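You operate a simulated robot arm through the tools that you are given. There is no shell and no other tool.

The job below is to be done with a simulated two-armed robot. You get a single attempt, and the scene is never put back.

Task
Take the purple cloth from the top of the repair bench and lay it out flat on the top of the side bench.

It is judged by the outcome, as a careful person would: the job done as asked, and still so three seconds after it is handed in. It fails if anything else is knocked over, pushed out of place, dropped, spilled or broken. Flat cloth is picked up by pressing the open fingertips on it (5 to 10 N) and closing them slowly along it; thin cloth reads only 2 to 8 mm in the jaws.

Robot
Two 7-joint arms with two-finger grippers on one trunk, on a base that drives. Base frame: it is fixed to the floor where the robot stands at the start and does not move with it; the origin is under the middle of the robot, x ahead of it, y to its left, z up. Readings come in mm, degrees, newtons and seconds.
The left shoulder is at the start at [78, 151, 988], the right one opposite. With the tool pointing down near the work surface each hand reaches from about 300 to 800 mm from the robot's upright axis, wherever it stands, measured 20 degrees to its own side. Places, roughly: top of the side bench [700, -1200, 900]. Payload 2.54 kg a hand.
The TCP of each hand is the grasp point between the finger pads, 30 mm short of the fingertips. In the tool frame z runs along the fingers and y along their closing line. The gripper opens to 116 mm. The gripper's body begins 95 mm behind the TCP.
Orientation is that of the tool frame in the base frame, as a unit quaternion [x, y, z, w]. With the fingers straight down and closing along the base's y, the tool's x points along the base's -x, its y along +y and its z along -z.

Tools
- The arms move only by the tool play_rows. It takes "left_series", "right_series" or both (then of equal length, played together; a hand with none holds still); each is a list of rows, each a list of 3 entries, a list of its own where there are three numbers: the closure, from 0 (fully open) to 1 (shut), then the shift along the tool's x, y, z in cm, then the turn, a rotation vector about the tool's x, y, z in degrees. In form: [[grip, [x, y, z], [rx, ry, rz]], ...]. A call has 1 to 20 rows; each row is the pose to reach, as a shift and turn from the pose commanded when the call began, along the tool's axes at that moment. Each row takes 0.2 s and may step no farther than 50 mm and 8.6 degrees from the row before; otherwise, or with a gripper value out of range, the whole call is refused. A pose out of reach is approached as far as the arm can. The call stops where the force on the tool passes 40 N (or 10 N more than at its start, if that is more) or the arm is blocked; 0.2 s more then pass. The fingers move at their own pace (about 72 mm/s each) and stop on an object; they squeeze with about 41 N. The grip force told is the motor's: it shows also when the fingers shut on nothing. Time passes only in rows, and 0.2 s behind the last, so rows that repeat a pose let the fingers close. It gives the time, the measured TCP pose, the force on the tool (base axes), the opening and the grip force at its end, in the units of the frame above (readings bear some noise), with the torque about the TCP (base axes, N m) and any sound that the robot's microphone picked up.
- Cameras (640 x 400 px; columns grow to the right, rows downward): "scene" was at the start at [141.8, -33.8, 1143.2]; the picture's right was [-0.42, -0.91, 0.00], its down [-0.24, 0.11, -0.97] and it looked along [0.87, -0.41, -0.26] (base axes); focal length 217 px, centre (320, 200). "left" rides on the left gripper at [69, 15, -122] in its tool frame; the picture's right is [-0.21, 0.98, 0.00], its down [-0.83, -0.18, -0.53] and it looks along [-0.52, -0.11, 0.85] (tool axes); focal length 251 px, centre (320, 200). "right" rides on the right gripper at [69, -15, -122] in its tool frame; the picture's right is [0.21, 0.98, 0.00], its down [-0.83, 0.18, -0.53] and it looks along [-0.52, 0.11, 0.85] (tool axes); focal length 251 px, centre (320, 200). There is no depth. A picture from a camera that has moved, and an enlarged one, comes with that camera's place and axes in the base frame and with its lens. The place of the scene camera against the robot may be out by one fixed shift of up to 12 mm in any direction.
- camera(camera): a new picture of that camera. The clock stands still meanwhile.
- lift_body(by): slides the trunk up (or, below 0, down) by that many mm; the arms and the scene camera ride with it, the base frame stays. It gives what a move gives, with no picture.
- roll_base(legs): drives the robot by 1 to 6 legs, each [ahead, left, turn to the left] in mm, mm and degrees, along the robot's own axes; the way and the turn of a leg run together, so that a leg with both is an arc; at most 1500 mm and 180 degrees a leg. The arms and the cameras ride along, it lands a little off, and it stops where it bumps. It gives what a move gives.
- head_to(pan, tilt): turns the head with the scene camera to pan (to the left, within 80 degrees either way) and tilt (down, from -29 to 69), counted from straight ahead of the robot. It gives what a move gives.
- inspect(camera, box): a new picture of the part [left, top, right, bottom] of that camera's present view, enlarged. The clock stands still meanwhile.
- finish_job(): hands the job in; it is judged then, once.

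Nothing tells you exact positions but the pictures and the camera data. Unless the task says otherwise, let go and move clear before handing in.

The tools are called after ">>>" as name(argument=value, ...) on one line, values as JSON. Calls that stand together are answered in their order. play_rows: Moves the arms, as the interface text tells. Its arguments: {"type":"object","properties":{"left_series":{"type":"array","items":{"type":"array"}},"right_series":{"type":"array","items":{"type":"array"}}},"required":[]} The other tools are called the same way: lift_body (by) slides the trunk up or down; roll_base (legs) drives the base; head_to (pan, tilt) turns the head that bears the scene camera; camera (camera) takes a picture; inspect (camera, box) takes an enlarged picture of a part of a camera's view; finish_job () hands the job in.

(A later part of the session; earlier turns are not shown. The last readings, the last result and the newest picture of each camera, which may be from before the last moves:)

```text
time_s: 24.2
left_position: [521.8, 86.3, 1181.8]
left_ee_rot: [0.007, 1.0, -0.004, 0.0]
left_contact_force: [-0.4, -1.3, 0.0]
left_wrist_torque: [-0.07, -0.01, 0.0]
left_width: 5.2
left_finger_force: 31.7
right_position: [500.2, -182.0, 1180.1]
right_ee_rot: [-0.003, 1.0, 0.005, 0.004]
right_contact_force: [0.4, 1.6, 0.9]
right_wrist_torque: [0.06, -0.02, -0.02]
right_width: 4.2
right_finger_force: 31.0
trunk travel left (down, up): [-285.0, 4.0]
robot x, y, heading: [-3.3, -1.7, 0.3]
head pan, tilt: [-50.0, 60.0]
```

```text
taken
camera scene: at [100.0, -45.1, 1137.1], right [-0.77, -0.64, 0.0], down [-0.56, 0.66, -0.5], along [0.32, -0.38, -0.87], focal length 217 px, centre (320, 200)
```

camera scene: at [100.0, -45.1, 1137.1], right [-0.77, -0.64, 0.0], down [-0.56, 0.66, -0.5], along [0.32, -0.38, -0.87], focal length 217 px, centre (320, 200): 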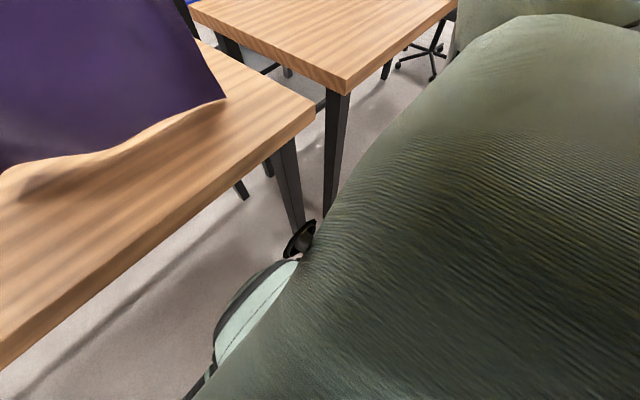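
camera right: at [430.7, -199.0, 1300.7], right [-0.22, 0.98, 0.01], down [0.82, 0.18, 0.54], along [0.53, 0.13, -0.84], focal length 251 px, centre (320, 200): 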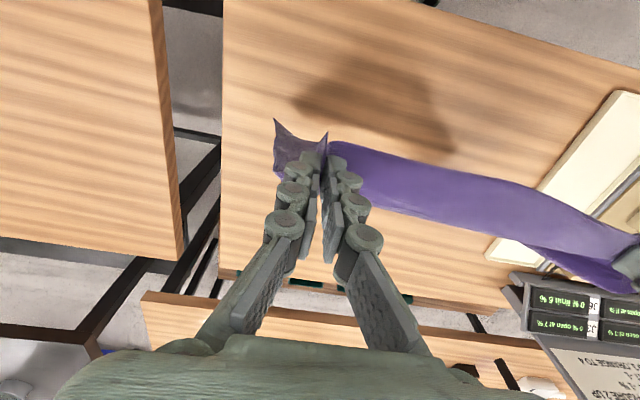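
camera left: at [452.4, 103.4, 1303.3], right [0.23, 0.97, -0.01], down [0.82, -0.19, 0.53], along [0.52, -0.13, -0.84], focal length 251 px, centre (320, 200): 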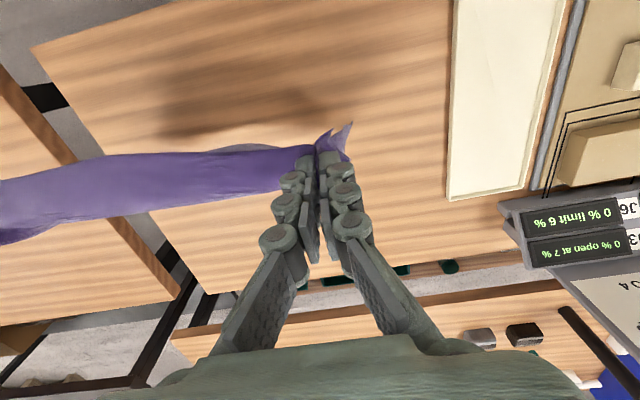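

The base front sits between the bench legs, so I must back off before going sideways. I first recheck how high the cloth's lower edge really hangs.

>>> head_to(pan=0, tilt=35)

>>> inspect(camera="scene", box=[220, 40, 480, 240])

>>> head_to(pan=-50, tilt=35)

>>> camera(camera="scene")

```text
time_s: 25.4
left_position: [520.9, 87.0, 1181.1]
left_ee_rot: [0.006, 1.0, -0.004, 0.0]
left_contact_force: [0.6, 0.4, 4.5]
left_wrist_torque: [0.0, 0.01, 0.01]
left_width: 1.4
left_finger_force: 34.4
right_position: [500.3, -182.4, 1179.1]
right_ee_rot: [-0.002, 1.0, 0.005, 0.004]
right_contact_force: [-1.2, 0.9, -1.2]
right_wrist_torque: [0.0, -0.04, 0.0]
right_width: 3.5
right_finger_force: 30.5
trunk travel left (down, up): [-285.0, 4.0]
robot x, y, heading: [-1.2, 2.0, -0.2]
head pan, tilt: [0.0, 35.0]
```

```text
2.00 times, centred on (350, 140) of scene
camera zoom: at [145.0, 5.7, 1171.4], right [0.0, -1.0, 0.0], down [-0.57, 0.0, -0.82], along [0.82, 0.0, -0.57], focal length 434 px, centre (260, 320)
```

zoom: 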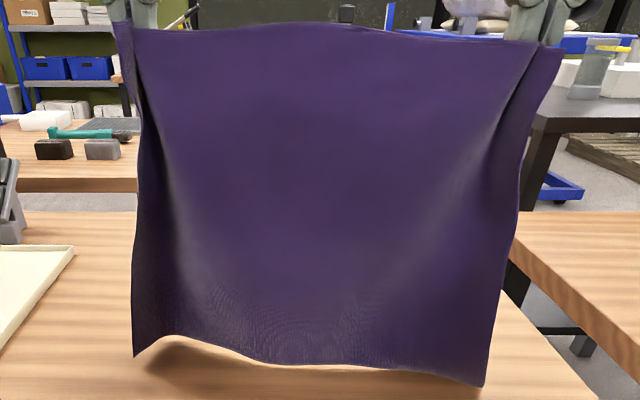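

```text
time_s: 26.5
left_position: [521.3, 86.9, 1180.8]
left_ee_rot: [0.006, 1.0, -0.004, 0.0]
left_contact_force: [-0.2, 0.5, 1.1]
left_wrist_torque: [0.01, 0.04, -0.07]
left_width: 5.3
left_finger_force: 30.4
right_position: [500.3, -182.0, 1179.2]
right_ee_rot: [-0.003, 1.0, 0.006, 0.004]
right_contact_force: [-0.2, -0.2, -0.5]
right_wrist_torque: [-0.01, 0.01, -0.04]
right_width: 0.1
right_finger_force: 28.7
trunk travel left (down, up): [-285.0, 4.0]
robot x, y, heading: [2.6, 0.6, 0.1]
head pan, tilt: [-50.0, 35.0]
```

```text
taken
camera scene: at [113.9, -61.7, 1171.3], right [-0.77, -0.64, 0.0], down [-0.37, 0.44, -0.82], along [0.53, -0.63, -0.57], focal length 217 px, centre (320, 200)
```

scene: 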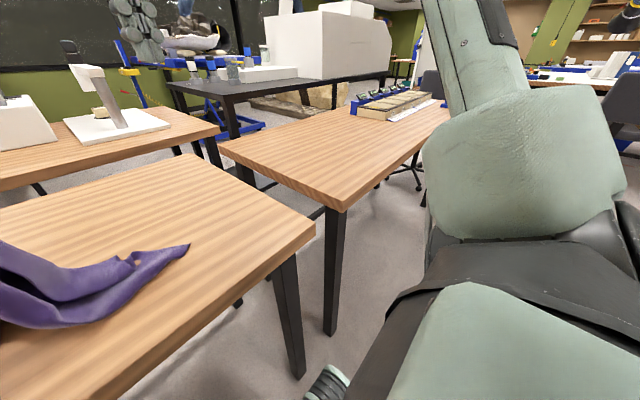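

The cloth seems to have slipped out of the right hand and fallen back onto the repair bench. I'll look to see how it lies now.

>>> head_to(pan=0, tilt=45)

>>> camera(camera="scene")

>>> camera(camera="left")

>>> camera(camera="right")

```text
time_s: 27.7
left_position: [521.0, 87.6, 1180.3]
left_ee_rot: [0.006, 1.0, -0.004, 0.0]
left_contact_force: [0.4, 0.1, 0.3]
left_wrist_torque: [-0.01, 0.02, -0.03]
left_width: 0.2
left_finger_force: 28.7
right_position: [499.6, -181.3, 1180.4]
right_ee_rot: [-0.004, 1.0, 0.006, 0.004]
right_contact_force: [0.4, 0.5, -0.7]
right_wrist_torque: [-0.02, -0.04, 0.01]
right_width: 0.0
right_finger_force: 28.5
trunk travel left (down, up): [-285.0, 4.0]
robot x, y, heading: [3.0, 1.3, -0.2]
head pan, tilt: [0.0, 45.0]
```

```text
taken
camera scene: at [138.6, 5.8, 1156.6], right [0.0, -1.0, 0.0], down [-0.71, 0.0, -0.71], along [0.71, 0.0, -0.71], focal length 217 px, centre (320, 200)
```

scene: 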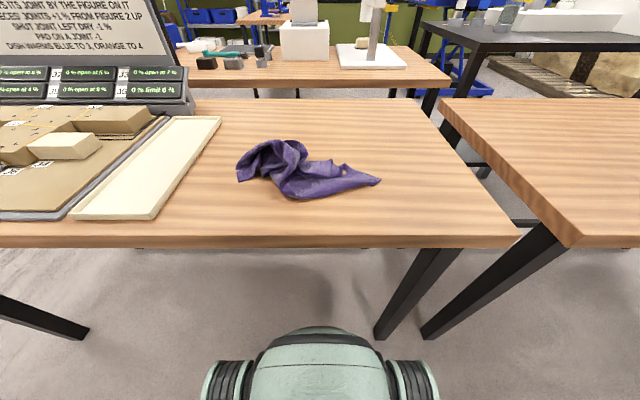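

```text
taken
camera left: at [452.2, 103.4, 1303.6], right [0.23, 0.97, -0.01], down [0.82, -0.19, 0.54], along [0.52, -0.13, -0.84], focal length 251 px, centre (320, 200)
```

left: 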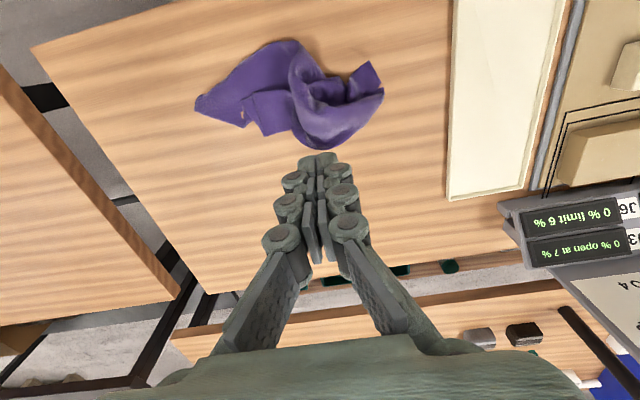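

```text
taken
camera right: at [430.5, -199.0, 1301.0], right [-0.22, 0.98, 0.01], down [0.82, 0.18, 0.54], along [0.53, 0.13, -0.84], focal length 251 px, centre (320, 200)
```

right: 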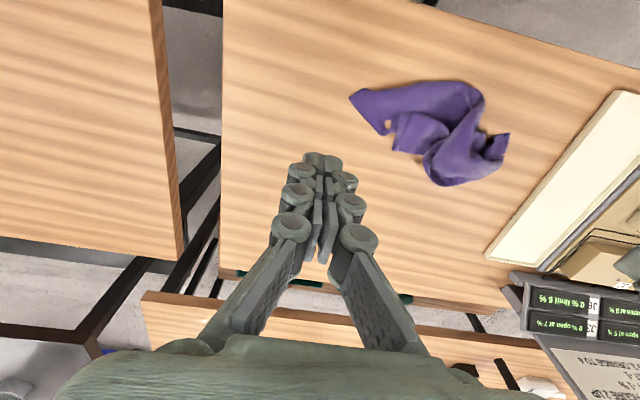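

Both grips slipped and the cloth is crumpled on the repair bench, still clear of everything else. I'll study it closely to find its corners before regripping.

>>> inspect(camera="scene", box=[220, 125, 400, 215])

>>> inspect(camera="left", box=[180, 20, 400, 160])

>>> inspect(camera="right", box=[330, 60, 530, 200])

```text
3.56 times, centred on (310, 170) of scene
camera zoom: at [138.6, 5.8, 1156.6], right [0.0, -1.0, 0.0], down [-0.71, 0.0, -0.71], along [0.71, 0.0, -0.71], focal length 771 px, centre (356, 307)
```

zoom: 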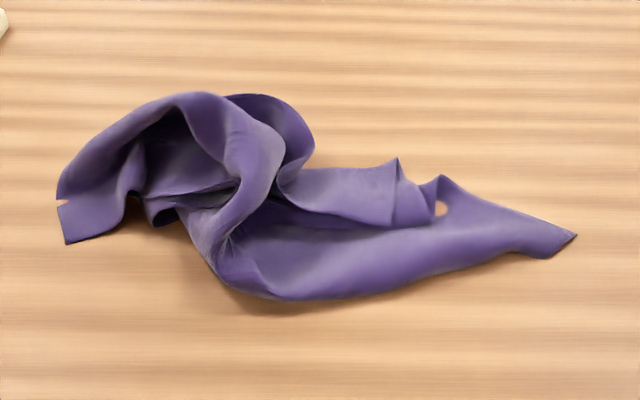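

```text
2.86 times, centred on (290, 90) of left
camera zoom: at [452.2, 103.4, 1303.6], right [0.23, 0.97, -0.01], down [0.82, -0.19, 0.54], along [0.52, -0.13, -0.84], focal length 718 px, centre (406, 514)
```

zoom: 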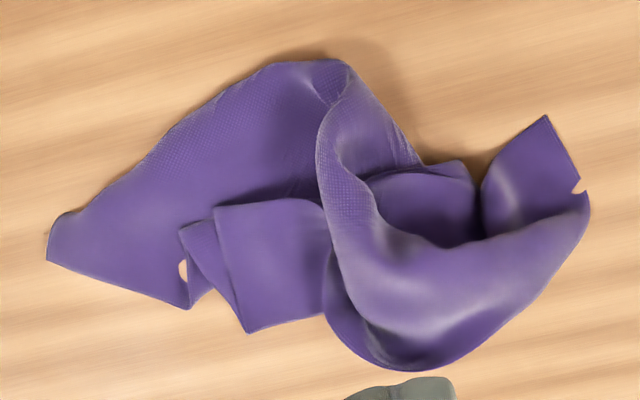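

```text
2.86 times, centred on (430, 130) of right
camera zoom: at [430.5, -199.0, 1301.0], right [-0.22, 0.98, 0.01], down [0.82, 0.18, 0.54], along [0.53, 0.13, -0.84], focal length 718 px, centre (6, 400)
```

zoom: 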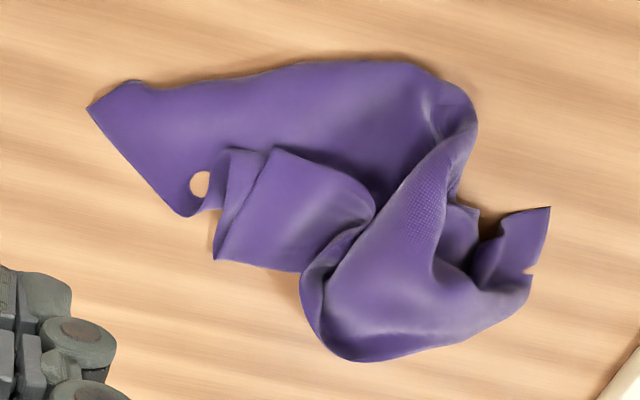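

The cloth lies in a heap between about y -130 (right tip) and y 170 (left tip), x 480-600. I'll take the right tip with the fingers closing across its strip (along x) so it bunches deep in the jaws; first I turn and lower the right hand above it.

>>> play_rows(right_series=[[0.8, [-0.07, 0.75, 1.6], [0, 0, 8]], [0.6, [-0.14, 1.5, 3.2], [0, 0, 16]], [0.4, [-0.21, 2.25, 4.8], [0, 0, 24]], [0.3, [-0.28, 3.0, 6.4], [0, 0, 32]], [0.3, [-0.35, 3.75, 8.0], [0, 0, 40]], [0.3, [-0.42, 4.5, 9.6], [0, 0, 48]], [0.3, [-0.5, 5.25, 11.2], [0, 0, 56]], [0.3, [-0.57, 6.0, 12.8], [0, 0, 64]], [0.3, [-0.64, 6.75, 14.4], [0, 0, 72]], [0.3, [-0.71, 7.5, 16.0], [0, 0, 80]], [0.3, [-0.8, 8.3, 18.0], [0, 0, 88]], [0.3, [-0.8, 8.3, 18.0], [0, 0, 88]]])

>>> camera(camera="right")

>>> camera(camera="scene")

>>> camera(camera="left")

```text
time_s: 30.3
left_position: [521.6, 85.9, 1181.2]
left_ee_rot: [0.006, 1.0, -0.004, 0.0]
left_contact_force: [-0.3, -0.6, 0.4]
left_wrist_torque: [0.04, -0.01, 0.03]
left_width: 0.0
left_finger_force: 28.2
right_position: [508.8, -96.1, 1002.1]
right_ee_rot: [0.693, 0.721, 0.008, -0.001]
right_contact_force: [-0.3, 0.2, -0.2]
right_wrist_torque: [0.02, 0.0, 0.03]
right_width: 81.3
right_finger_force: 0.0
trunk travel left (down, up): [-285.0, 4.0]
robot x, y, heading: [-2.3, -2.5, -0.1]
head pan, tilt: [0.0, 45.0]
```

```text
taken
camera right: at [490.4, -29.4, 1124.8], right [0.97, 0.25, 0.01], down [0.21, -0.82, 0.53], along [0.14, -0.51, -0.85], focal length 251 px, centre (320, 200)
```

right: 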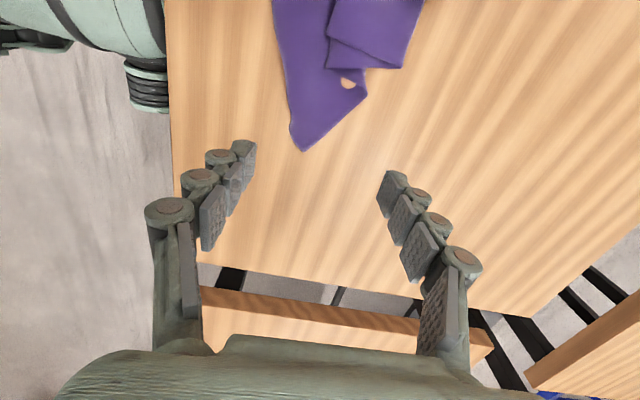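

```text
taken
camera scene: at [138.4, 5.9, 1156.6], right [0.0, -1.0, 0.0], down [-0.71, 0.0, -0.71], along [0.71, 0.0, -0.71], focal length 217 px, centre (320, 200)
```

scene: 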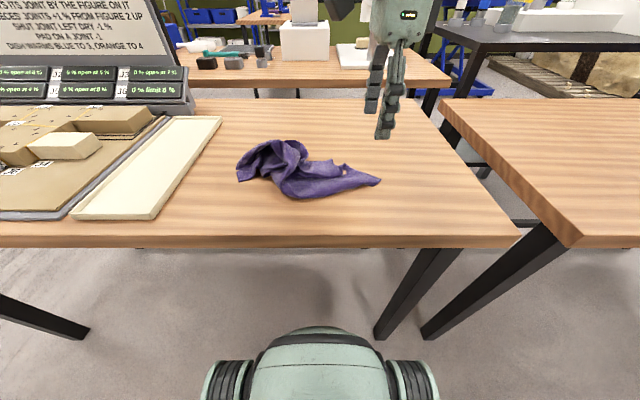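

```text
taken
camera left: at [452.1, 103.4, 1303.7], right [0.23, 0.97, -0.01], down [0.82, -0.19, 0.54], along [0.52, -0.13, -0.84], focal length 251 px, centre (320, 200)
```

left: 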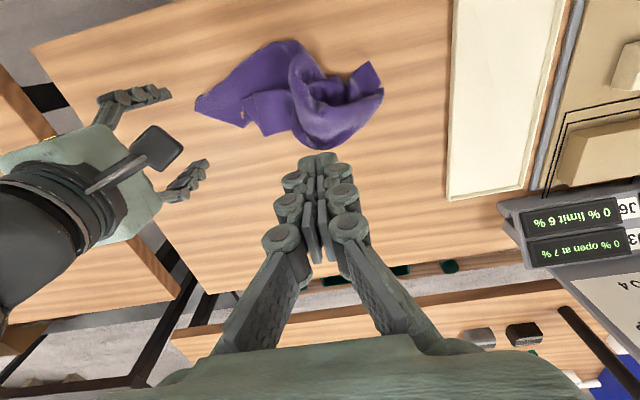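

The right camera shows the tip at about (500,-130) with the strip roughly 40 mm wide at y -100. I'll lower the right hand there with the fingers straddling the strip.

>>> play_rows(right_series=[[0.4, [-0.3, -0.3, 2.0], [0, 0, 0]], [0.45, [-0.69, -0.58, 4.0], [0, 0, 0]], [0.45, [-0.69, -0.58, 6.0], [0, 0, 0]], [0.45, [-0.69, -0.58, 8.0], [0, 0, 0]], [0.45, [-0.69, -0.58, 9.5], [0, 0, 0]], [0.45, [-0.69, -0.58, 10.5], [0, 0, 0]], [0.45, [-0.69, -0.58, 11.0], [0, 0, 0]], [0.45, [-0.69, -0.58, 11.0], [0, 0, 0]]])

>>> camera(camera="right")

```text
time_s: 32.1
left_position: [521.6, 87.0, 1179.6]
left_ee_rot: [0.007, 1.0, -0.005, 0.0]
left_contact_force: [-0.2, -0.6, 0.4]
left_wrist_torque: [-0.02, -0.01, 0.03]
left_width: 0.0
left_finger_force: 28.9
right_position: [504.5, -102.1, 889.7]
right_ee_rot: [0.693, 0.721, 0.007, 0.0]
right_contact_force: [0.3, -0.5, 0.2]
right_wrist_torque: [0.01, -0.08, 0.01]
right_width: 63.9
right_finger_force: 0.1
trunk travel left (down, up): [-285.0, 4.0]
robot x, y, heading: [-1.5, -2.2, -0.2]
head pan, tilt: [0.0, 45.0]
```

```text
taken
camera right: at [485.8, -35.7, 1013.3], right [0.97, 0.25, 0.01], down [0.21, -0.82, 0.53], along [0.14, -0.51, -0.85], focal length 251 px, centre (320, 200)
```

right: 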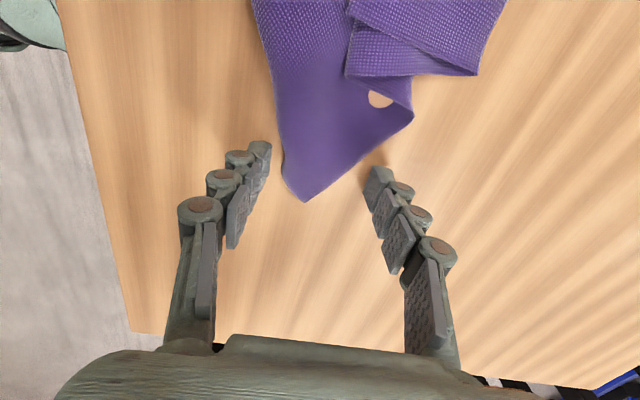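

The fingers straddle the tip nicely. I'll lower to a light touch and close slowly to bunch it.

>>> play_rows(right_series=[[0.45, [0.4, 0, 0.1], [0, 0, 0]], [0.5, [0.4, 0, 0.1], [0, 0, 0]], [0.55, [0.4, 0, 0.1], [0, 0, 0]], [0.6, [0.4, 0, 0.1], [0, 0, 0]], [0.65, [0.4, 0, 0.1], [0, 0, 0]], [0.7, [0.4, 0, 0.1], [0, 0, 0]], [0.75, [0.4, 0, 0.1], [0, 0, 0]], [0.8, [0.4, 0, 0.1], [0, 0, 0]], [0.84, [0.4, 0, 0.1], [0, 0, 0]], [0.88, [0.4, 0, 0.1], [0, 0, 0]], [0.92, [0.4, 0, 0.1], [0, 0, 0]], [0.96, [0.4, 0, 0.1], [0, 0, 0]], [1.0, [0.4, 0, 0.1], [0, 0, 0]], [1.0, [0.4, 0, 0.1], [0, 0, 0]], [1.0, [0.4, 0, 0.1], [0, 0, 0]]])

>>> inspect(camera="right", box=[220, 80, 420, 280])

```text
time_s: 35.3
left_position: [521.0, 86.6, 1181.5]
left_ee_rot: [0.006, 1.0, -0.005, 0.0]
left_contact_force: [0.6, 0.4, -0.7]
left_wrist_torque: [0.0, -0.01, 0.0]
left_width: 0.1
left_finger_force: 29.1
right_position: [505.8, -98.6, 889.8]
right_ee_rot: [0.692, 0.722, 0.006, -0.001]
right_contact_force: [-0.8, -0.5, 2.3]
right_wrist_torque: [0.01, -0.12, 0.05]
right_width: 3.6
right_finger_force: 39.0
trunk travel left (down, up): [-285.0, 4.0]
robot x, y, heading: [1.3, 1.3, 0.1]
head pan, tilt: [0.0, 45.0]
```

```text
2.00 times, centred on (320, 180) of right
camera zoom: at [485.8, -32.3, 1012.7], right [0.97, 0.25, 0.01], down [0.21, -0.82, 0.53], along [0.14, -0.51, -0.85], focal length 503 px, centre (320, 240)
```

zoom: 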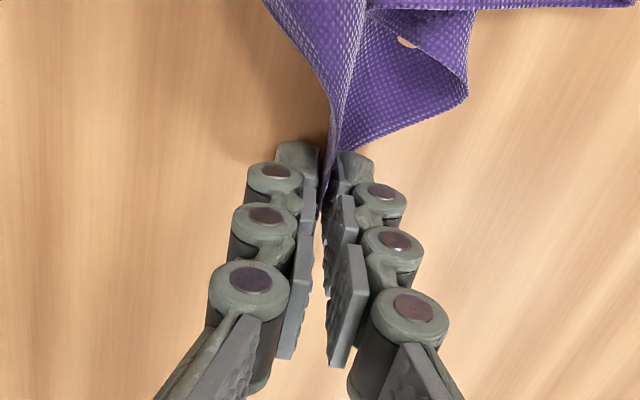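

The tip is bunched firmly in the right jaws (3.6 mm). I'll lift and draw it to the right to see how the cloth opens out.

>>> play_rows(right_series=[[1.0, [0, 0, -1.0], [0, 0, 0]], [1.0, [0, 0, -2.5], [0, 0, 0]], [1.0, [-0.5, 0, -4.0], [0, 0, 0]], [1.0, [-1.5, 0, -5.5], [0, 0, 0]], [1.0, [-3.0, 0, -7.0], [0, 0, 0]], [1.0, [-4.5, 0, -8.5], [0, 0, 0]], [1.0, [-6.0, 0, -10.0], [0, 0, 0]], [1.0, [-7.5, 0, -11.0], [0, 0, 0]], [1.0, [-9.0, 0, -12.0], [0, 0, 0]], [1.0, [-10.5, 0, -13.0], [0, 0, 0]], [1.0, [-12.0, 0, -14.0], [0, 0, 0]], [1.0, [-12.0, 0, -14.0], [0, 0, 0]]])

>>> camera(camera="scene")

>>> camera(camera="left")

>>> camera(camera="right")

```text
time_s: 37.9
left_position: [521.2, 88.9, 1180.8]
left_ee_rot: [0.007, 1.0, -0.005, 0.0]
left_contact_force: [0.9, 0.3, 0.2]
left_wrist_torque: [-0.02, -0.01, 0.0]
left_width: 0.0
left_finger_force: 28.9
right_position: [510.2, -220.8, 1028.0]
right_ee_rot: [0.692, 0.722, 0.006, -0.001]
right_contact_force: [0.2, 1.0, -1.8]
right_wrist_torque: [-0.01, 0.0, -0.02]
right_width: 4.7
right_finger_force: 32.0
trunk travel left (down, up): [-285.0, 4.0]
robot x, y, heading: [-0.3, -0.6, 0.1]
head pan, tilt: [0.0, 45.0]
```

```text
taken
camera scene: at [138.7, 6.0, 1156.5], right [0.0, -1.0, 0.0], down [-0.71, 0.0, -0.71], along [0.71, 0.0, -0.71], focal length 217 px, centre (320, 200)
```

scene: 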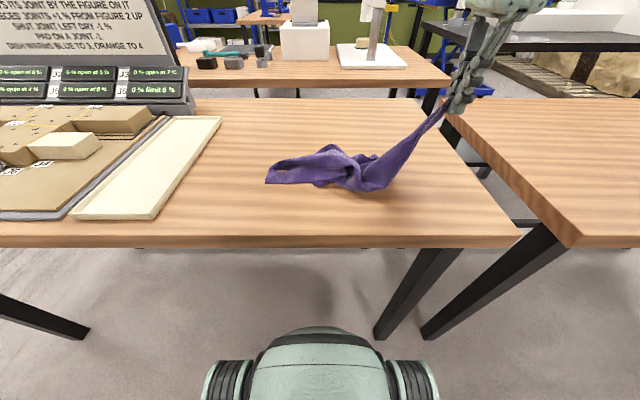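

```text
taken
camera left: at [452.4, 103.5, 1303.5], right [0.23, 0.97, -0.01], down [0.82, -0.19, 0.53], along [0.52, -0.13, -0.84], focal length 251 px, centre (320, 200)
```

left: 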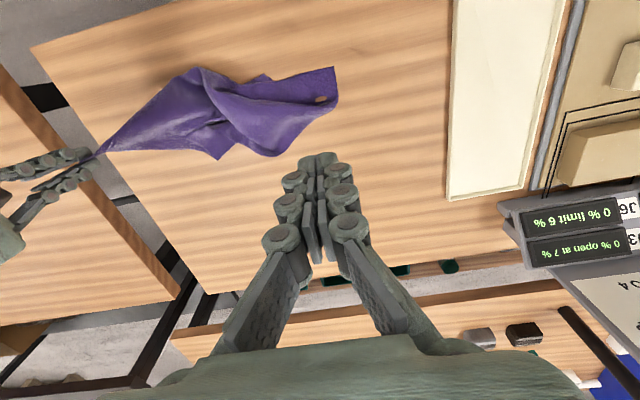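

```text
taken
camera right: at [489.6, -153.6, 1151.0], right [0.97, 0.25, 0.01], down [0.21, -0.82, 0.53], along [0.14, -0.51, -0.85], focal length 251 px, centre (320, 200)
```

right: 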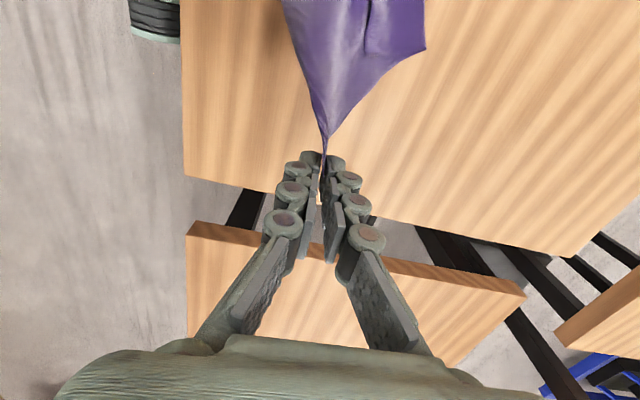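

The cloth is opening nicely along the pull. I'll look closer at how it lies now.

>>> inspect(camera="scene", box=[250, 90, 480, 220])

>>> inspect(camera="left", box=[80, 40, 360, 190])

```text
2.78 times, centred on (365, 155) of scene
camera zoom: at [138.7, 6.0, 1156.5], right [0.0, -1.0, 0.0], down [-0.71, 0.0, -0.71], along [0.71, 0.0, -0.71], focal length 603 px, centre (195, 325)
```

zoom: 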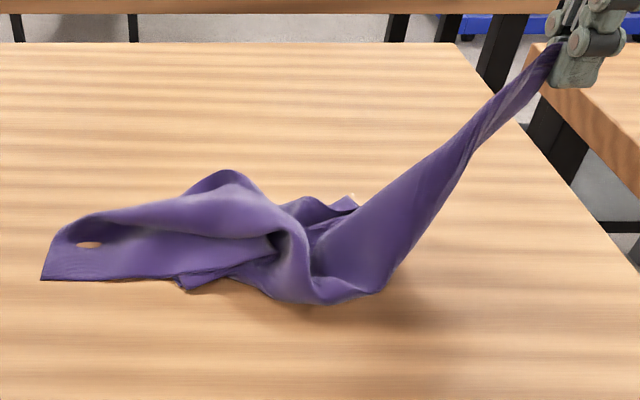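

```text
2.29 times, centred on (220, 115) of left
camera zoom: at [452.4, 103.5, 1303.5], right [0.23, 0.97, -0.01], down [0.82, -0.19, 0.53], along [0.52, -0.13, -0.84], focal length 575 px, centre (549, 394)
```

zoom: 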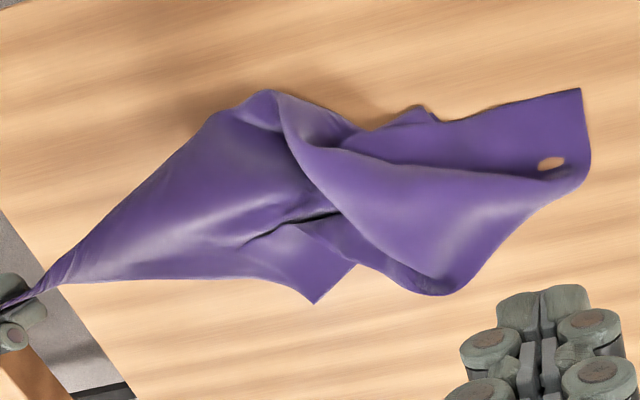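

The cloth now runs from the right hand to a clean left corner near (486,116). I'll bring the left hand above that corner, turned 45 degrees so the fingers straddle it.

>>> play_rows(left_series=[[0.9, [0.18, 0.12, 2.4], [0, 0, 4.5]], [0.8, [0.36, 0.23, 4.8], [0, 0, 9]], [0.7, [0.54, 0.35, 7.2], [0, 0, 13.5]], [0.6, [0.72, 0.46, 9.6], [0, 0, 18]], [0.5, [0.9, 0.58, 12.0], [0, 0, 22.5]], [0.45, [1.08, 0.69, 14.4], [0, 0, 27]], [0.45, [1.26, 0.81, 16.8], [0, 0, 31.5]], [0.45, [1.44, 0.92, 19.2], [0, 0, 36]], [0.45, [1.62, 1.04, 21.6], [0, 0, 40.5]], [0.45, [1.8, 1.15, 24.0], [0, 0, 45]], [0.45, [1.8, 1.15, 24.0], [0, 0, 45]]])

>>> camera(camera="left")

>>> camera(camera="scene")

```text
time_s: 40.3
left_position: [505.3, 99.1, 939.7]
left_ee_rot: [0.388, 0.922, -0.003, 0.001]
left_contact_force: [-0.3, 1.0, 0.3]
left_wrist_torque: [0.03, 0.0, -0.01]
left_width: 63.8
left_finger_force: 0.0
right_position: [508.7, -220.6, 1027.6]
right_ee_rot: [0.692, 0.722, 0.006, -0.001]
right_contact_force: [0.2, -0.6, 0.1]
right_wrist_torque: [-0.02, -0.02, 0.03]
right_width: 0.0
right_finger_force: 28.3
trunk travel left (down, up): [-285.0, 4.0]
robot x, y, heading: [-2.3, -0.8, -0.1]
head pan, tilt: [0.0, 45.0]
```

```text
taken
camera left: at [467.7, 158.7, 1063.0], right [0.85, 0.53, 0.0], down [0.45, -0.71, 0.54], along [0.28, -0.46, -0.84], focal length 251 px, centre (320, 200)
```

left: 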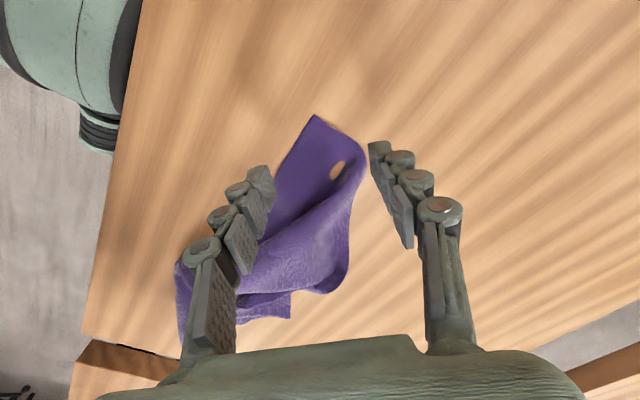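

```text
taken
camera scene: at [138.5, 5.8, 1156.6], right [0.0, -1.0, 0.0], down [-0.71, 0.0, -0.71], along [0.71, 0.0, -0.71], focal length 217 px, centre (320, 200)
```

scene: 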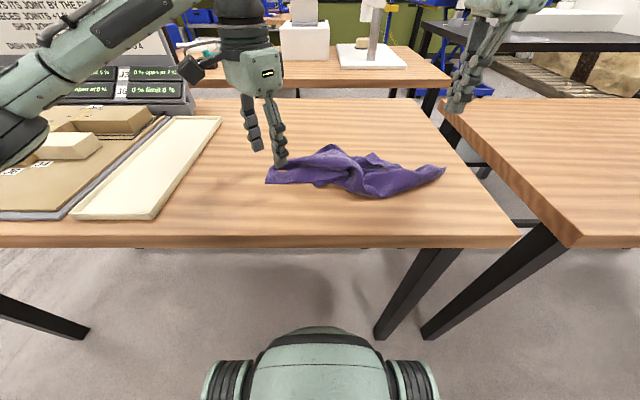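

The right hand's small tip grip crept out again, so tip pinches do not hold for long; the cloth needs a deep, many-layered grip and a short carry. I'll raise the hands and move the robot back, right and partly forward to stand between the benches so one arm can swing the bundle across quickly.

>>> play_rows(left_series=[[0.45, [0, 0, -2.5], [0, 0, 5]], [0.45, [0, 0, -5.0], [0, 0, 10]], [0.4, [0, 0, -7.5], [0, 0, 15]], [0.3, [0, 0, -10.0], [0, 0, 20]], [0.2, [0, 0, -12.5], [0, 0, 25]], [0.1, [0, 0, -15.0], [0, 0, 30]], [0.05, [0, 0, -17.5], [0, 0, 36]], [0.05, [0, 0, -19.0], [0, 0, 42]], [0.05, [0, 0, -19.0], [0, 0, 44]]], right_series=[[1.0, [0, 0, -1.0], [0, 0, 0]], [1.0, [0, 0, -2.0], [0, 0, 0]], [0.9, [0, -0.5, -3.0], [0, 0, 0]], [0.8, [0, -1.0, -4.0], [0, 0, 0]], [0.7, [0, -1.5, -5.0], [0, 0, 0]], [0.6, [0, -2.0, -6.0], [0, 0, 0]], [0.5, [0, -2.5, -7.0], [0, 0, 0]], [0.5, [0, -3.0, -8.0], [0, 0, 0]], [0.5, [0, -3.0, -8.0], [0, 0, 0]]])

>>> camera(camera="left")

>>> camera(camera="right")

```text
time_s: 42.3
left_position: [503.8, 97.7, 1131.9]
left_ee_rot: [0.706, 0.708, -0.004, 0.003]
left_contact_force: [0.4, 0.4, 0.8]
left_wrist_torque: [0.0, 0.03, -0.01]
left_width: 110.3
left_finger_force: 0.0
right_position: [477.8, -221.6, 1107.0]
right_ee_rot: [0.692, 0.722, 0.006, 0.0]
right_contact_force: [0.0, -0.3, 0.4]
right_wrist_torque: [0.03, 0.01, 0.02]
right_width: 57.9
right_finger_force: 0.1
trunk travel left (down, up): [-285.0, 4.0]
robot x, y, heading: [-2.5, -0.8, -0.2]
head pan, tilt: [0.0, 45.0]
```

```text
taken
camera left: at [519.2, 166.5, 1253.5], right [0.98, -0.21, 0.0], down [-0.18, -0.82, 0.54], along [-0.11, -0.53, -0.84], focal length 251 px, centre (320, 200)
```

left: 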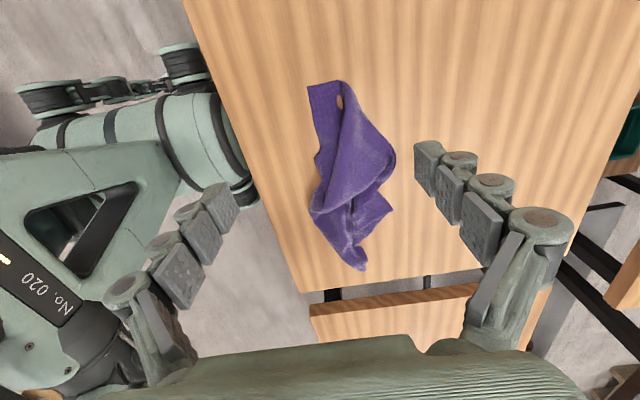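

```text
taken
camera right: at [459.4, -154.5, 1229.6], right [0.97, 0.25, 0.01], down [0.21, -0.82, 0.53], along [0.14, -0.51, -0.85], focal length 251 px, centre (320, 200)
```

right: 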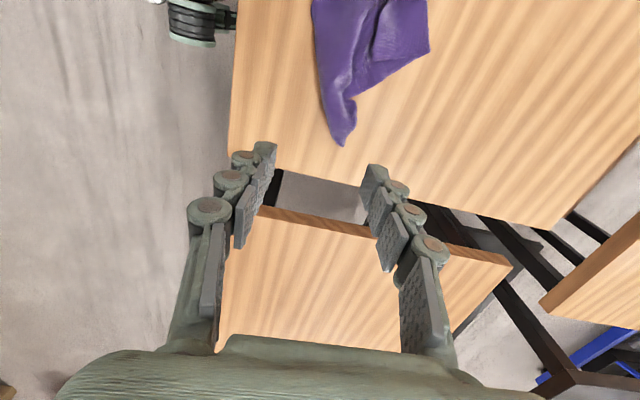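

The cloth now stretches from about (486,116) to a tip at (527,-271), so it is already half opened. I'll drive back, right and partly forward to stand in front of the gap between the benches.

>>> roll_base(legs=[[-250, 0, 0], [0, -425, 0], [120, 0, 0]])

>>> head_to(pan=15, tilt=45)

>>> camera(camera="scene")

>>> head_to(pan=-20, tilt=45)

>>> camera(camera="scene")

```text
time_s: 49.2
left_position: [377.8, -343.2, 1130.3]
left_ee_rot: [0.71, 0.704, -0.004, 0.003]
left_contact_force: [0.5, 0.4, -0.3]
left_wrist_torque: [0.02, 0.04, -0.01]
left_width: 110.2
left_finger_force: 0.1
right_position: [346.9, -660.8, 1106.4]
right_ee_rot: [0.697, 0.717, 0.006, -0.002]
right_contact_force: [1.0, -0.6, -0.6]
right_wrist_torque: [0.03, 0.06, -0.01]
right_width: 57.8
right_finger_force: 0.0
trunk travel left (down, up): [-285.0, 4.0]
robot x, y, heading: [-125.0, -431.6, -0.6]
head pan, tilt: [0.0, 45.0]
```

```text
time_s: 50.0
left_position: [378.3, -343.0, 1131.5]
left_ee_rot: [0.71, 0.704, -0.003, 0.002]
left_contact_force: [0.7, -0.1, 0.6]
left_wrist_torque: [0.02, 0.01, -0.02]
left_width: 110.1
left_finger_force: 0.2
right_position: [346.2, -660.6, 1105.6]
right_ee_rot: [0.697, 0.717, 0.007, 0.0]
right_contact_force: [-0.1, -0.4, -0.7]
right_wrist_torque: [0.03, -0.02, 0.0]
right_width: 58.1
right_finger_force: 0.1
trunk travel left (down, up): [-285.0, 4.0]
robot x, y, heading: [-125.6, -433.6, -0.7]
head pan, tilt: [15.0, 45.0]
```

```text
taken
camera scene: at [8.0, -407.7, 1156.5], right [0.24, -0.97, 0.0], down [-0.69, -0.17, -0.71], along [0.69, 0.17, -0.71], focal length 217 px, centre (320, 200)
```

scene: 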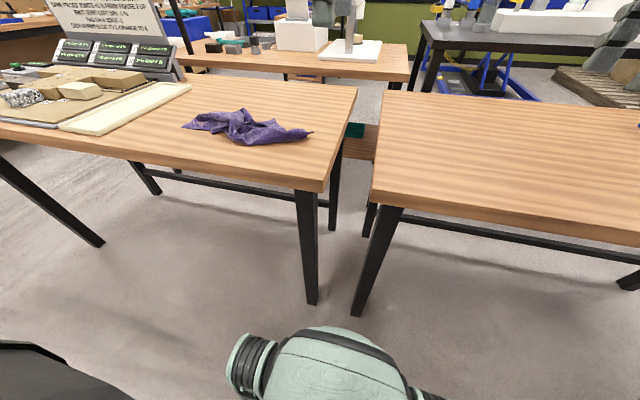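

```text
time_s: 51.0
left_position: [377.7, -343.8, 1131.0]
left_ee_rot: [0.71, 0.704, -0.003, 0.003]
left_contact_force: [-0.1, 0.5, -0.1]
left_wrist_torque: [-0.01, 0.01, 0.01]
left_width: 109.9
left_finger_force: 0.0
right_position: [347.0, -659.2, 1106.7]
right_ee_rot: [0.697, 0.717, 0.007, 0.0]
right_contact_force: [0.0, 0.4, 0.1]
right_wrist_torque: [-0.03, -0.01, -0.03]
right_width: 58.1
right_finger_force: 0.1
trunk travel left (down, up): [-285.0, 4.0]
robot x, y, heading: [-125.9, -432.8, -1.0]
head pan, tilt: [-20.0, 45.0]
```

```text
taken
camera scene: at [5.2, -456.3, 1156.5], right [-0.35, -0.94, 0.0], down [-0.66, 0.25, -0.71], along [0.66, -0.25, -0.71], focal length 217 px, centre (320, 200)
```

scene: 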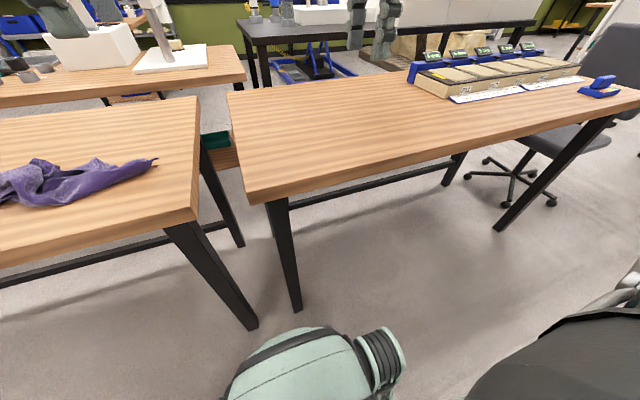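

The base is clear of the legs. I'll look closely at the cloth again from here to pick deep grip points for both hands.

>>> head_to(pan=20, tilt=35)

>>> camera(camera="scene")

>>> inspect(camera="scene", box=[180, 110, 400, 247])

>>> camera(camera="left")

```text
time_s: 52.1
left_position: [377.2, -343.7, 1131.9]
left_ee_rot: [0.71, 0.704, -0.003, 0.003]
left_contact_force: [0.0, 0.1, 0.3]
left_wrist_torque: [-0.01, -0.01, -0.03]
left_width: 110.0
left_finger_force: 0.2
right_position: [345.4, -661.9, 1107.2]
right_ee_rot: [0.697, 0.717, 0.007, -0.001]
right_contact_force: [0.5, -0.1, 0.4]
right_wrist_torque: [-0.01, 0.03, -0.01]
right_width: 57.8
right_finger_force: 0.1
trunk travel left (down, up): [-285.0, 4.0]
robot x, y, heading: [-126.9, -429.7, -0.9]
head pan, tilt: [20.0, 35.0]
```

```text
taken
camera scene: at [12.3, -398.7, 1171.3], right [0.33, -0.94, 0.0], down [-0.54, -0.19, -0.82], along [0.77, 0.27, -0.57], focal length 217 px, centre (320, 200)
```

scene: 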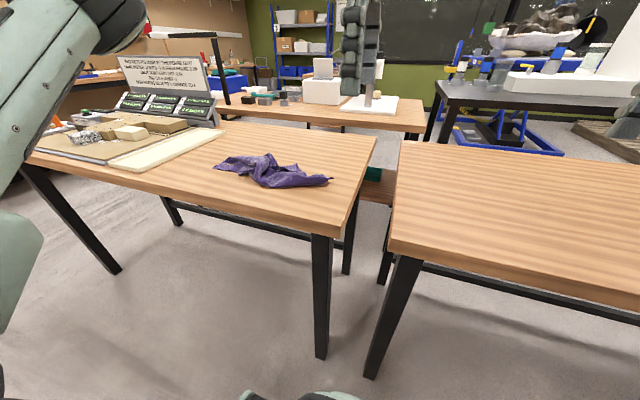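

```text
2.91 times, centred on (290, 178) of scene
camera zoom: at [12.3, -398.7, 1171.3], right [0.33, -0.94, 0.0], down [-0.54, -0.19, -0.82], along [0.77, 0.27, -0.57], focal length 631 px, centre (407, 262)
```

zoom: 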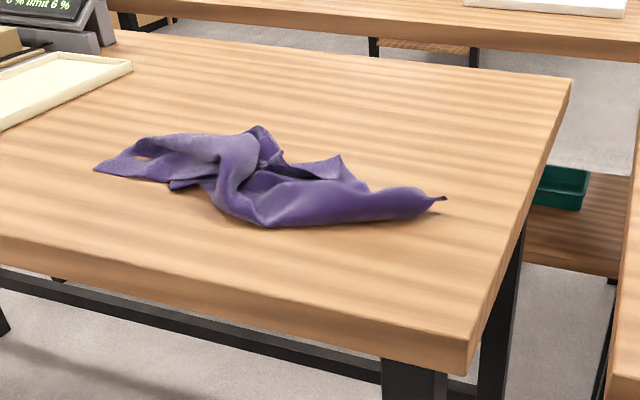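

```text
taken
camera left: at [393.2, -273.3, 1253.5], right [0.97, -0.22, 0.0], down [-0.19, -0.82, 0.54], along [-0.12, -0.53, -0.84], focal length 251 px, centre (320, 200)
```

left: 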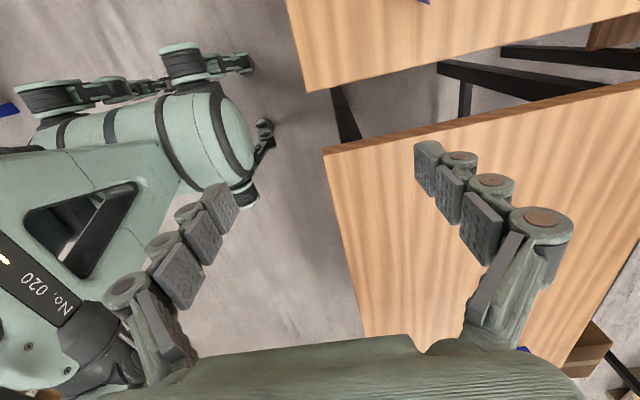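

I'll bring the left hand, fully open and closing along x, over the middle of the heap around (518,-58).

>>> play_rows(left_series=[[0.05, [2.9, 1.4, 1.0], [0, 0, 0]], [0.0, [5.8, 2.8, 2.0], [0, 0, 0]], [0.0, [8.7, 4.2, 3.0], [0, 0, 0]], [0.0, [11.6, 5.6, 4.0], [0, 0, 0]], [0.0, [14.5, 7.0, 5.5], [0, 0, 0]], [0.0, [17.4, 8.4, 7.0], [0, 0, 0]], [0.0, [20.3, 9.8, 8.5], [0, 0, 0]], [0.0, [23.2, 11.2, 10.0], [0, 0, 0]], [0.0, [26.1, 12.6, 11.5], [0, 0, 0]], [0.0, [28.8, 14.0, 13.0], [0, 0, 0]], [0.0, [28.8, 14.0, 13.0], [0, 0, 0]]])

>>> camera(camera="left")

>>> camera(camera="scene")

```text
time_s: 54.5
left_position: [520.9, -57.7, 995.3]
left_ee_rot: [0.71, 0.704, -0.003, 0.003]
left_contact_force: [0.2, 0.7, -1.2]
left_wrist_torque: [0.04, 0.01, -0.02]
left_width: 116.2
left_finger_force: 0.0
right_position: [347.4, -660.6, 1105.8]
right_ee_rot: [0.697, 0.717, 0.007, -0.001]
right_contact_force: [0.2, -0.5, 0.9]
right_wrist_torque: [-0.05, 0.0, -0.02]
right_width: 57.8
right_finger_force: 0.0
trunk travel left (down, up): [-285.0, 4.0]
robot x, y, heading: [-128.7, -431.5, -0.9]
head pan, tilt: [20.0, 35.0]
```

```text
taken
camera left: at [536.5, 11.3, 1117.8], right [0.97, -0.22, 0.0], down [-0.19, -0.82, 0.54], along [-0.12, -0.53, -0.84], focal length 251 px, centre (320, 200)
```

left: 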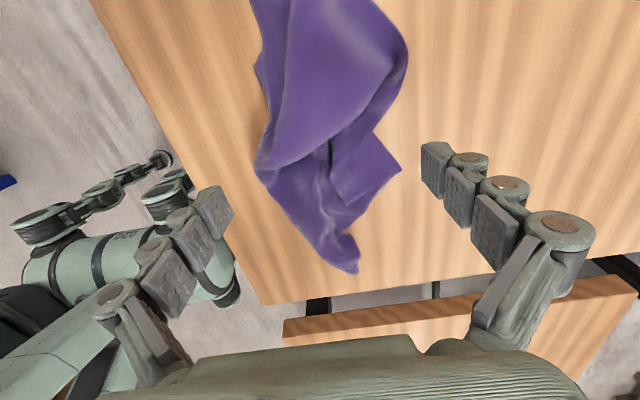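

```text
taken
camera scene: at [12.1, -398.8, 1171.4], right [0.33, -0.94, 0.0], down [-0.54, -0.19, -0.82], along [0.77, 0.27, -0.57], focal length 217 px, centre (320, 200)
```

scene: 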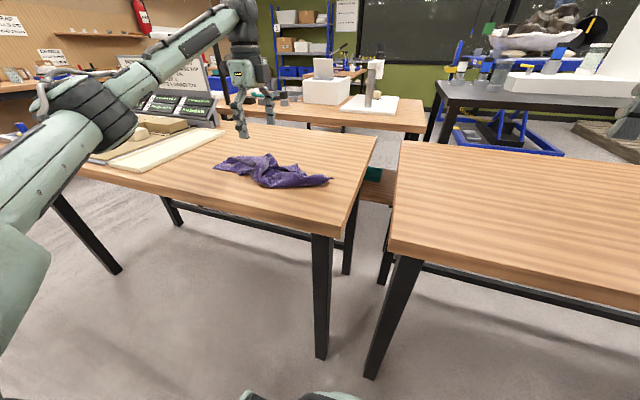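

The heap is about 130 mm wide below the left hand, so closing from fully open should gather many layers deep into the jaws. I'll descend in the middle of it.

>>> play_rows(left_series=[[0.0, [-0.2, 0.3, 2.0], [0, 0, 0]], [0.0, [-0.4, 0.5, 4.0], [0, 0, 0]], [0.0, [-0.4, 0.5, 6.0], [0, 0, 0]], [0.0, [-0.4, 0.5, 7.5], [0, 0, 0]], [0.0, [-0.4, 0.5, 8.8], [0, 0, 0]], [0.0, [-0.4, 0.5, 9.8], [0, 0, 0]], [0.0, [-0.4, 0.5, 10.2], [0, 0, 0]], [0.0, [-0.4, 0.5, 10.2], [0, 0, 0]]])

>>> camera(camera="left")

>>> inspect(camera="scene", box=[180, 90, 400, 227])

```text
time_s: 56.3
left_position: [525.3, -60.1, 895.6]
left_ee_rot: [0.71, 0.704, -0.003, 0.003]
left_contact_force: [-0.1, 0.2, 0.5]
left_wrist_torque: [-0.01, 0.01, 0.01]
left_width: 116.0
left_finger_force: 0.0
right_position: [346.3, -661.5, 1106.0]
right_ee_rot: [0.697, 0.717, 0.007, 0.0]
right_contact_force: [-0.3, -0.3, -0.7]
right_wrist_torque: [0.0, 0.01, -0.01]
right_width: 58.0
right_finger_force: 0.1
trunk travel left (down, up): [-285.0, 4.0]
robot x, y, heading: [-130.6, -434.8, -0.8]
head pan, tilt: [20.0, 35.0]
```

```text
taken
camera left: at [541.7, 8.4, 1017.7], right [0.97, -0.22, 0.0], down [-0.19, -0.82, 0.54], along [-0.12, -0.53, -0.84], focal length 251 px, centre (320, 200)
```

left: 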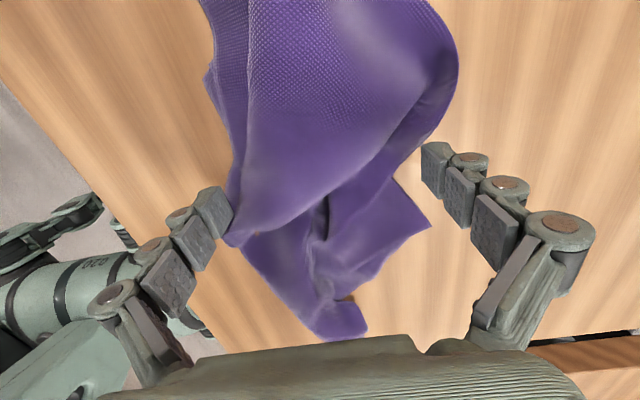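

```text
2.91 times, centred on (290, 158) of scene
camera zoom: at [12.3, -398.6, 1171.4], right [0.33, -0.94, 0.0], down [-0.54, -0.19, -0.82], along [0.77, 0.27, -0.57], focal length 631 px, centre (407, 321)
```

zoom: 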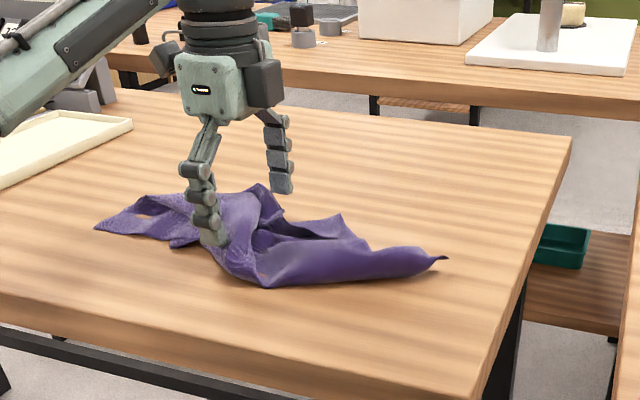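

The fingers straddle the heap. I'll lower the last few millimetres and close slowly right through.

>>> play_rows(left_series=[[0.0, [0, 0, 0.25], [0, 0, 0]], [0.0, [0, 0, 0.5], [0, 0, 0]], [0.06, [0, 0, 0.55], [0, 0, 0]], [0.12, [0, 0, 0.55], [0, 0, 0]], [0.18, [0, 0, 0.55], [0, 0, 0]], [0.24, [0, 0, 0.55], [0, 0, 0]], [0.3, [0, 0, 0.55], [0, 0, 0]], [0.36, [0, 0, 0.55], [0, 0, 0]], [0.42, [0, 0, 0.55], [0, 0, 0]], [0.48, [0, 0, 0.55], [0, 0, 0]], [0.54, [0, 0, 0.55], [0, 0, 0]], [0.6, [0, 0, 0.55], [0, 0, 0]]])

>>> camera(camera="left")

```text
time_s: 58.9
left_position: [524.4, -63.1, 891.1]
left_ee_rot: [0.711, 0.703, -0.002, 0.002]
left_contact_force: [0.0, 0.0, 5.0]
left_wrist_torque: [0.02, 0.07, 0.0]
left_width: 47.1
left_finger_force: 0.4
right_position: [347.3, -661.5, 1106.7]
right_ee_rot: [0.697, 0.717, 0.007, -0.001]
right_contact_force: [0.2, -0.3, -0.5]
right_wrist_torque: [-0.01, -0.01, -0.01]
right_width: 57.8
right_finger_force: 0.1
trunk travel left (down, up): [-285.0, 4.0]
robot x, y, heading: [-128.7, -432.5, -1.1]
head pan, tilt: [20.0, 35.0]
```

```text
taken
camera left: at [540.6, 7.4, 1014.1], right [0.97, -0.22, 0.0], down [-0.19, -0.82, 0.54], along [-0.12, -0.53, -0.84], focal length 251 px, centre (320, 200)
```

left: 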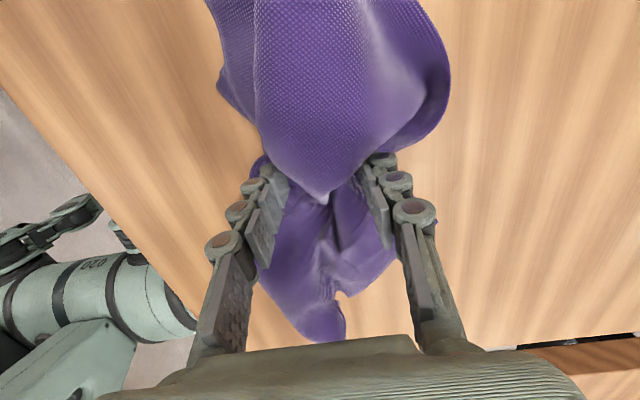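

The cloth is rising between the fingers as it gathers. I'll keep closing to full squeeze.

>>> play_rows(left_series=[[0.65, [0, 0, 0], [0, 0, 0]], [0.7, [0, 0, 0], [0, 0, 0]], [0.75, [0, 0, 0], [0, 0, 0]], [0.8, [0, 0, 0], [0, 0, 0]], [0.85, [0, 0, 0], [0, 0, 0]], [0.9, [0, 0, 0], [0, 0, 0]], [0.95, [0, 0, 0], [0, 0, 0]], [1.0, [0, 0, 0], [0, 0, 0]], [1.0, [0, 0, 0], [0, 0, 0]], [1.0, [0, 0, 0], [0, 0, 0]], [1.0, [0, 0, 0], [0, 0, 0]]])

>>> camera(camera="left")

>>> inspect(camera="scene", box=[180, 90, 400, 227])

```text
time_s: 61.3
left_position: [524.8, -61.6, 894.5]
left_ee_rot: [0.71, 0.704, 0.0, 0.004]
left_contact_force: [-1.5, 2.7, 21.4]
left_wrist_torque: [-0.13, 0.2, -0.01]
left_width: 9.1
left_finger_force: 36.7
right_position: [344.8, -661.2, 1107.4]
right_ee_rot: [0.697, 0.717, 0.007, 0.001]
right_contact_force: [0.6, -0.6, -0.4]
right_wrist_torque: [0.03, -0.02, -0.04]
right_width: 58.1
right_finger_force: 0.0
trunk travel left (down, up): [-285.0, 4.0]
robot x, y, heading: [-130.8, -430.3, -0.8]
head pan, tilt: [20.0, 35.0]
```

```text
taken
camera left: at [539.2, 7.1, 1016.2], right [0.97, -0.22, 0.0], down [-0.19, -0.82, 0.54], along [-0.12, -0.53, -0.84], focal length 251 px, centre (320, 200)
```

left: 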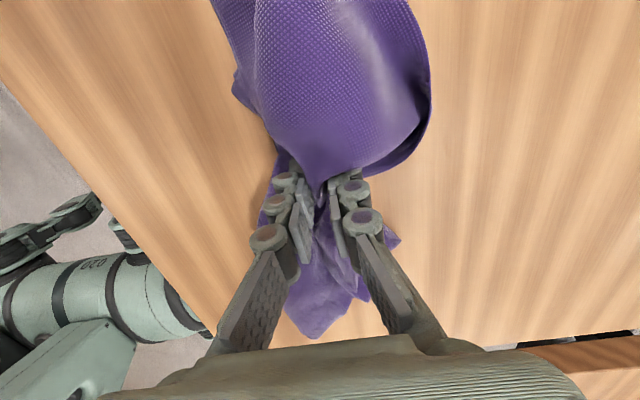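

```text
2.91 times, centred on (290, 158) of scene
camera zoom: at [10.3, -399.4, 1171.8], right [0.33, -0.94, 0.0], down [-0.54, -0.19, -0.82], along [0.78, 0.27, -0.57], focal length 631 px, centre (407, 321)
```

zoom: 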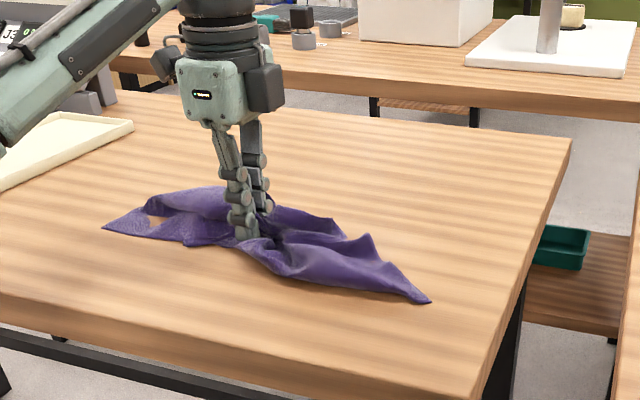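

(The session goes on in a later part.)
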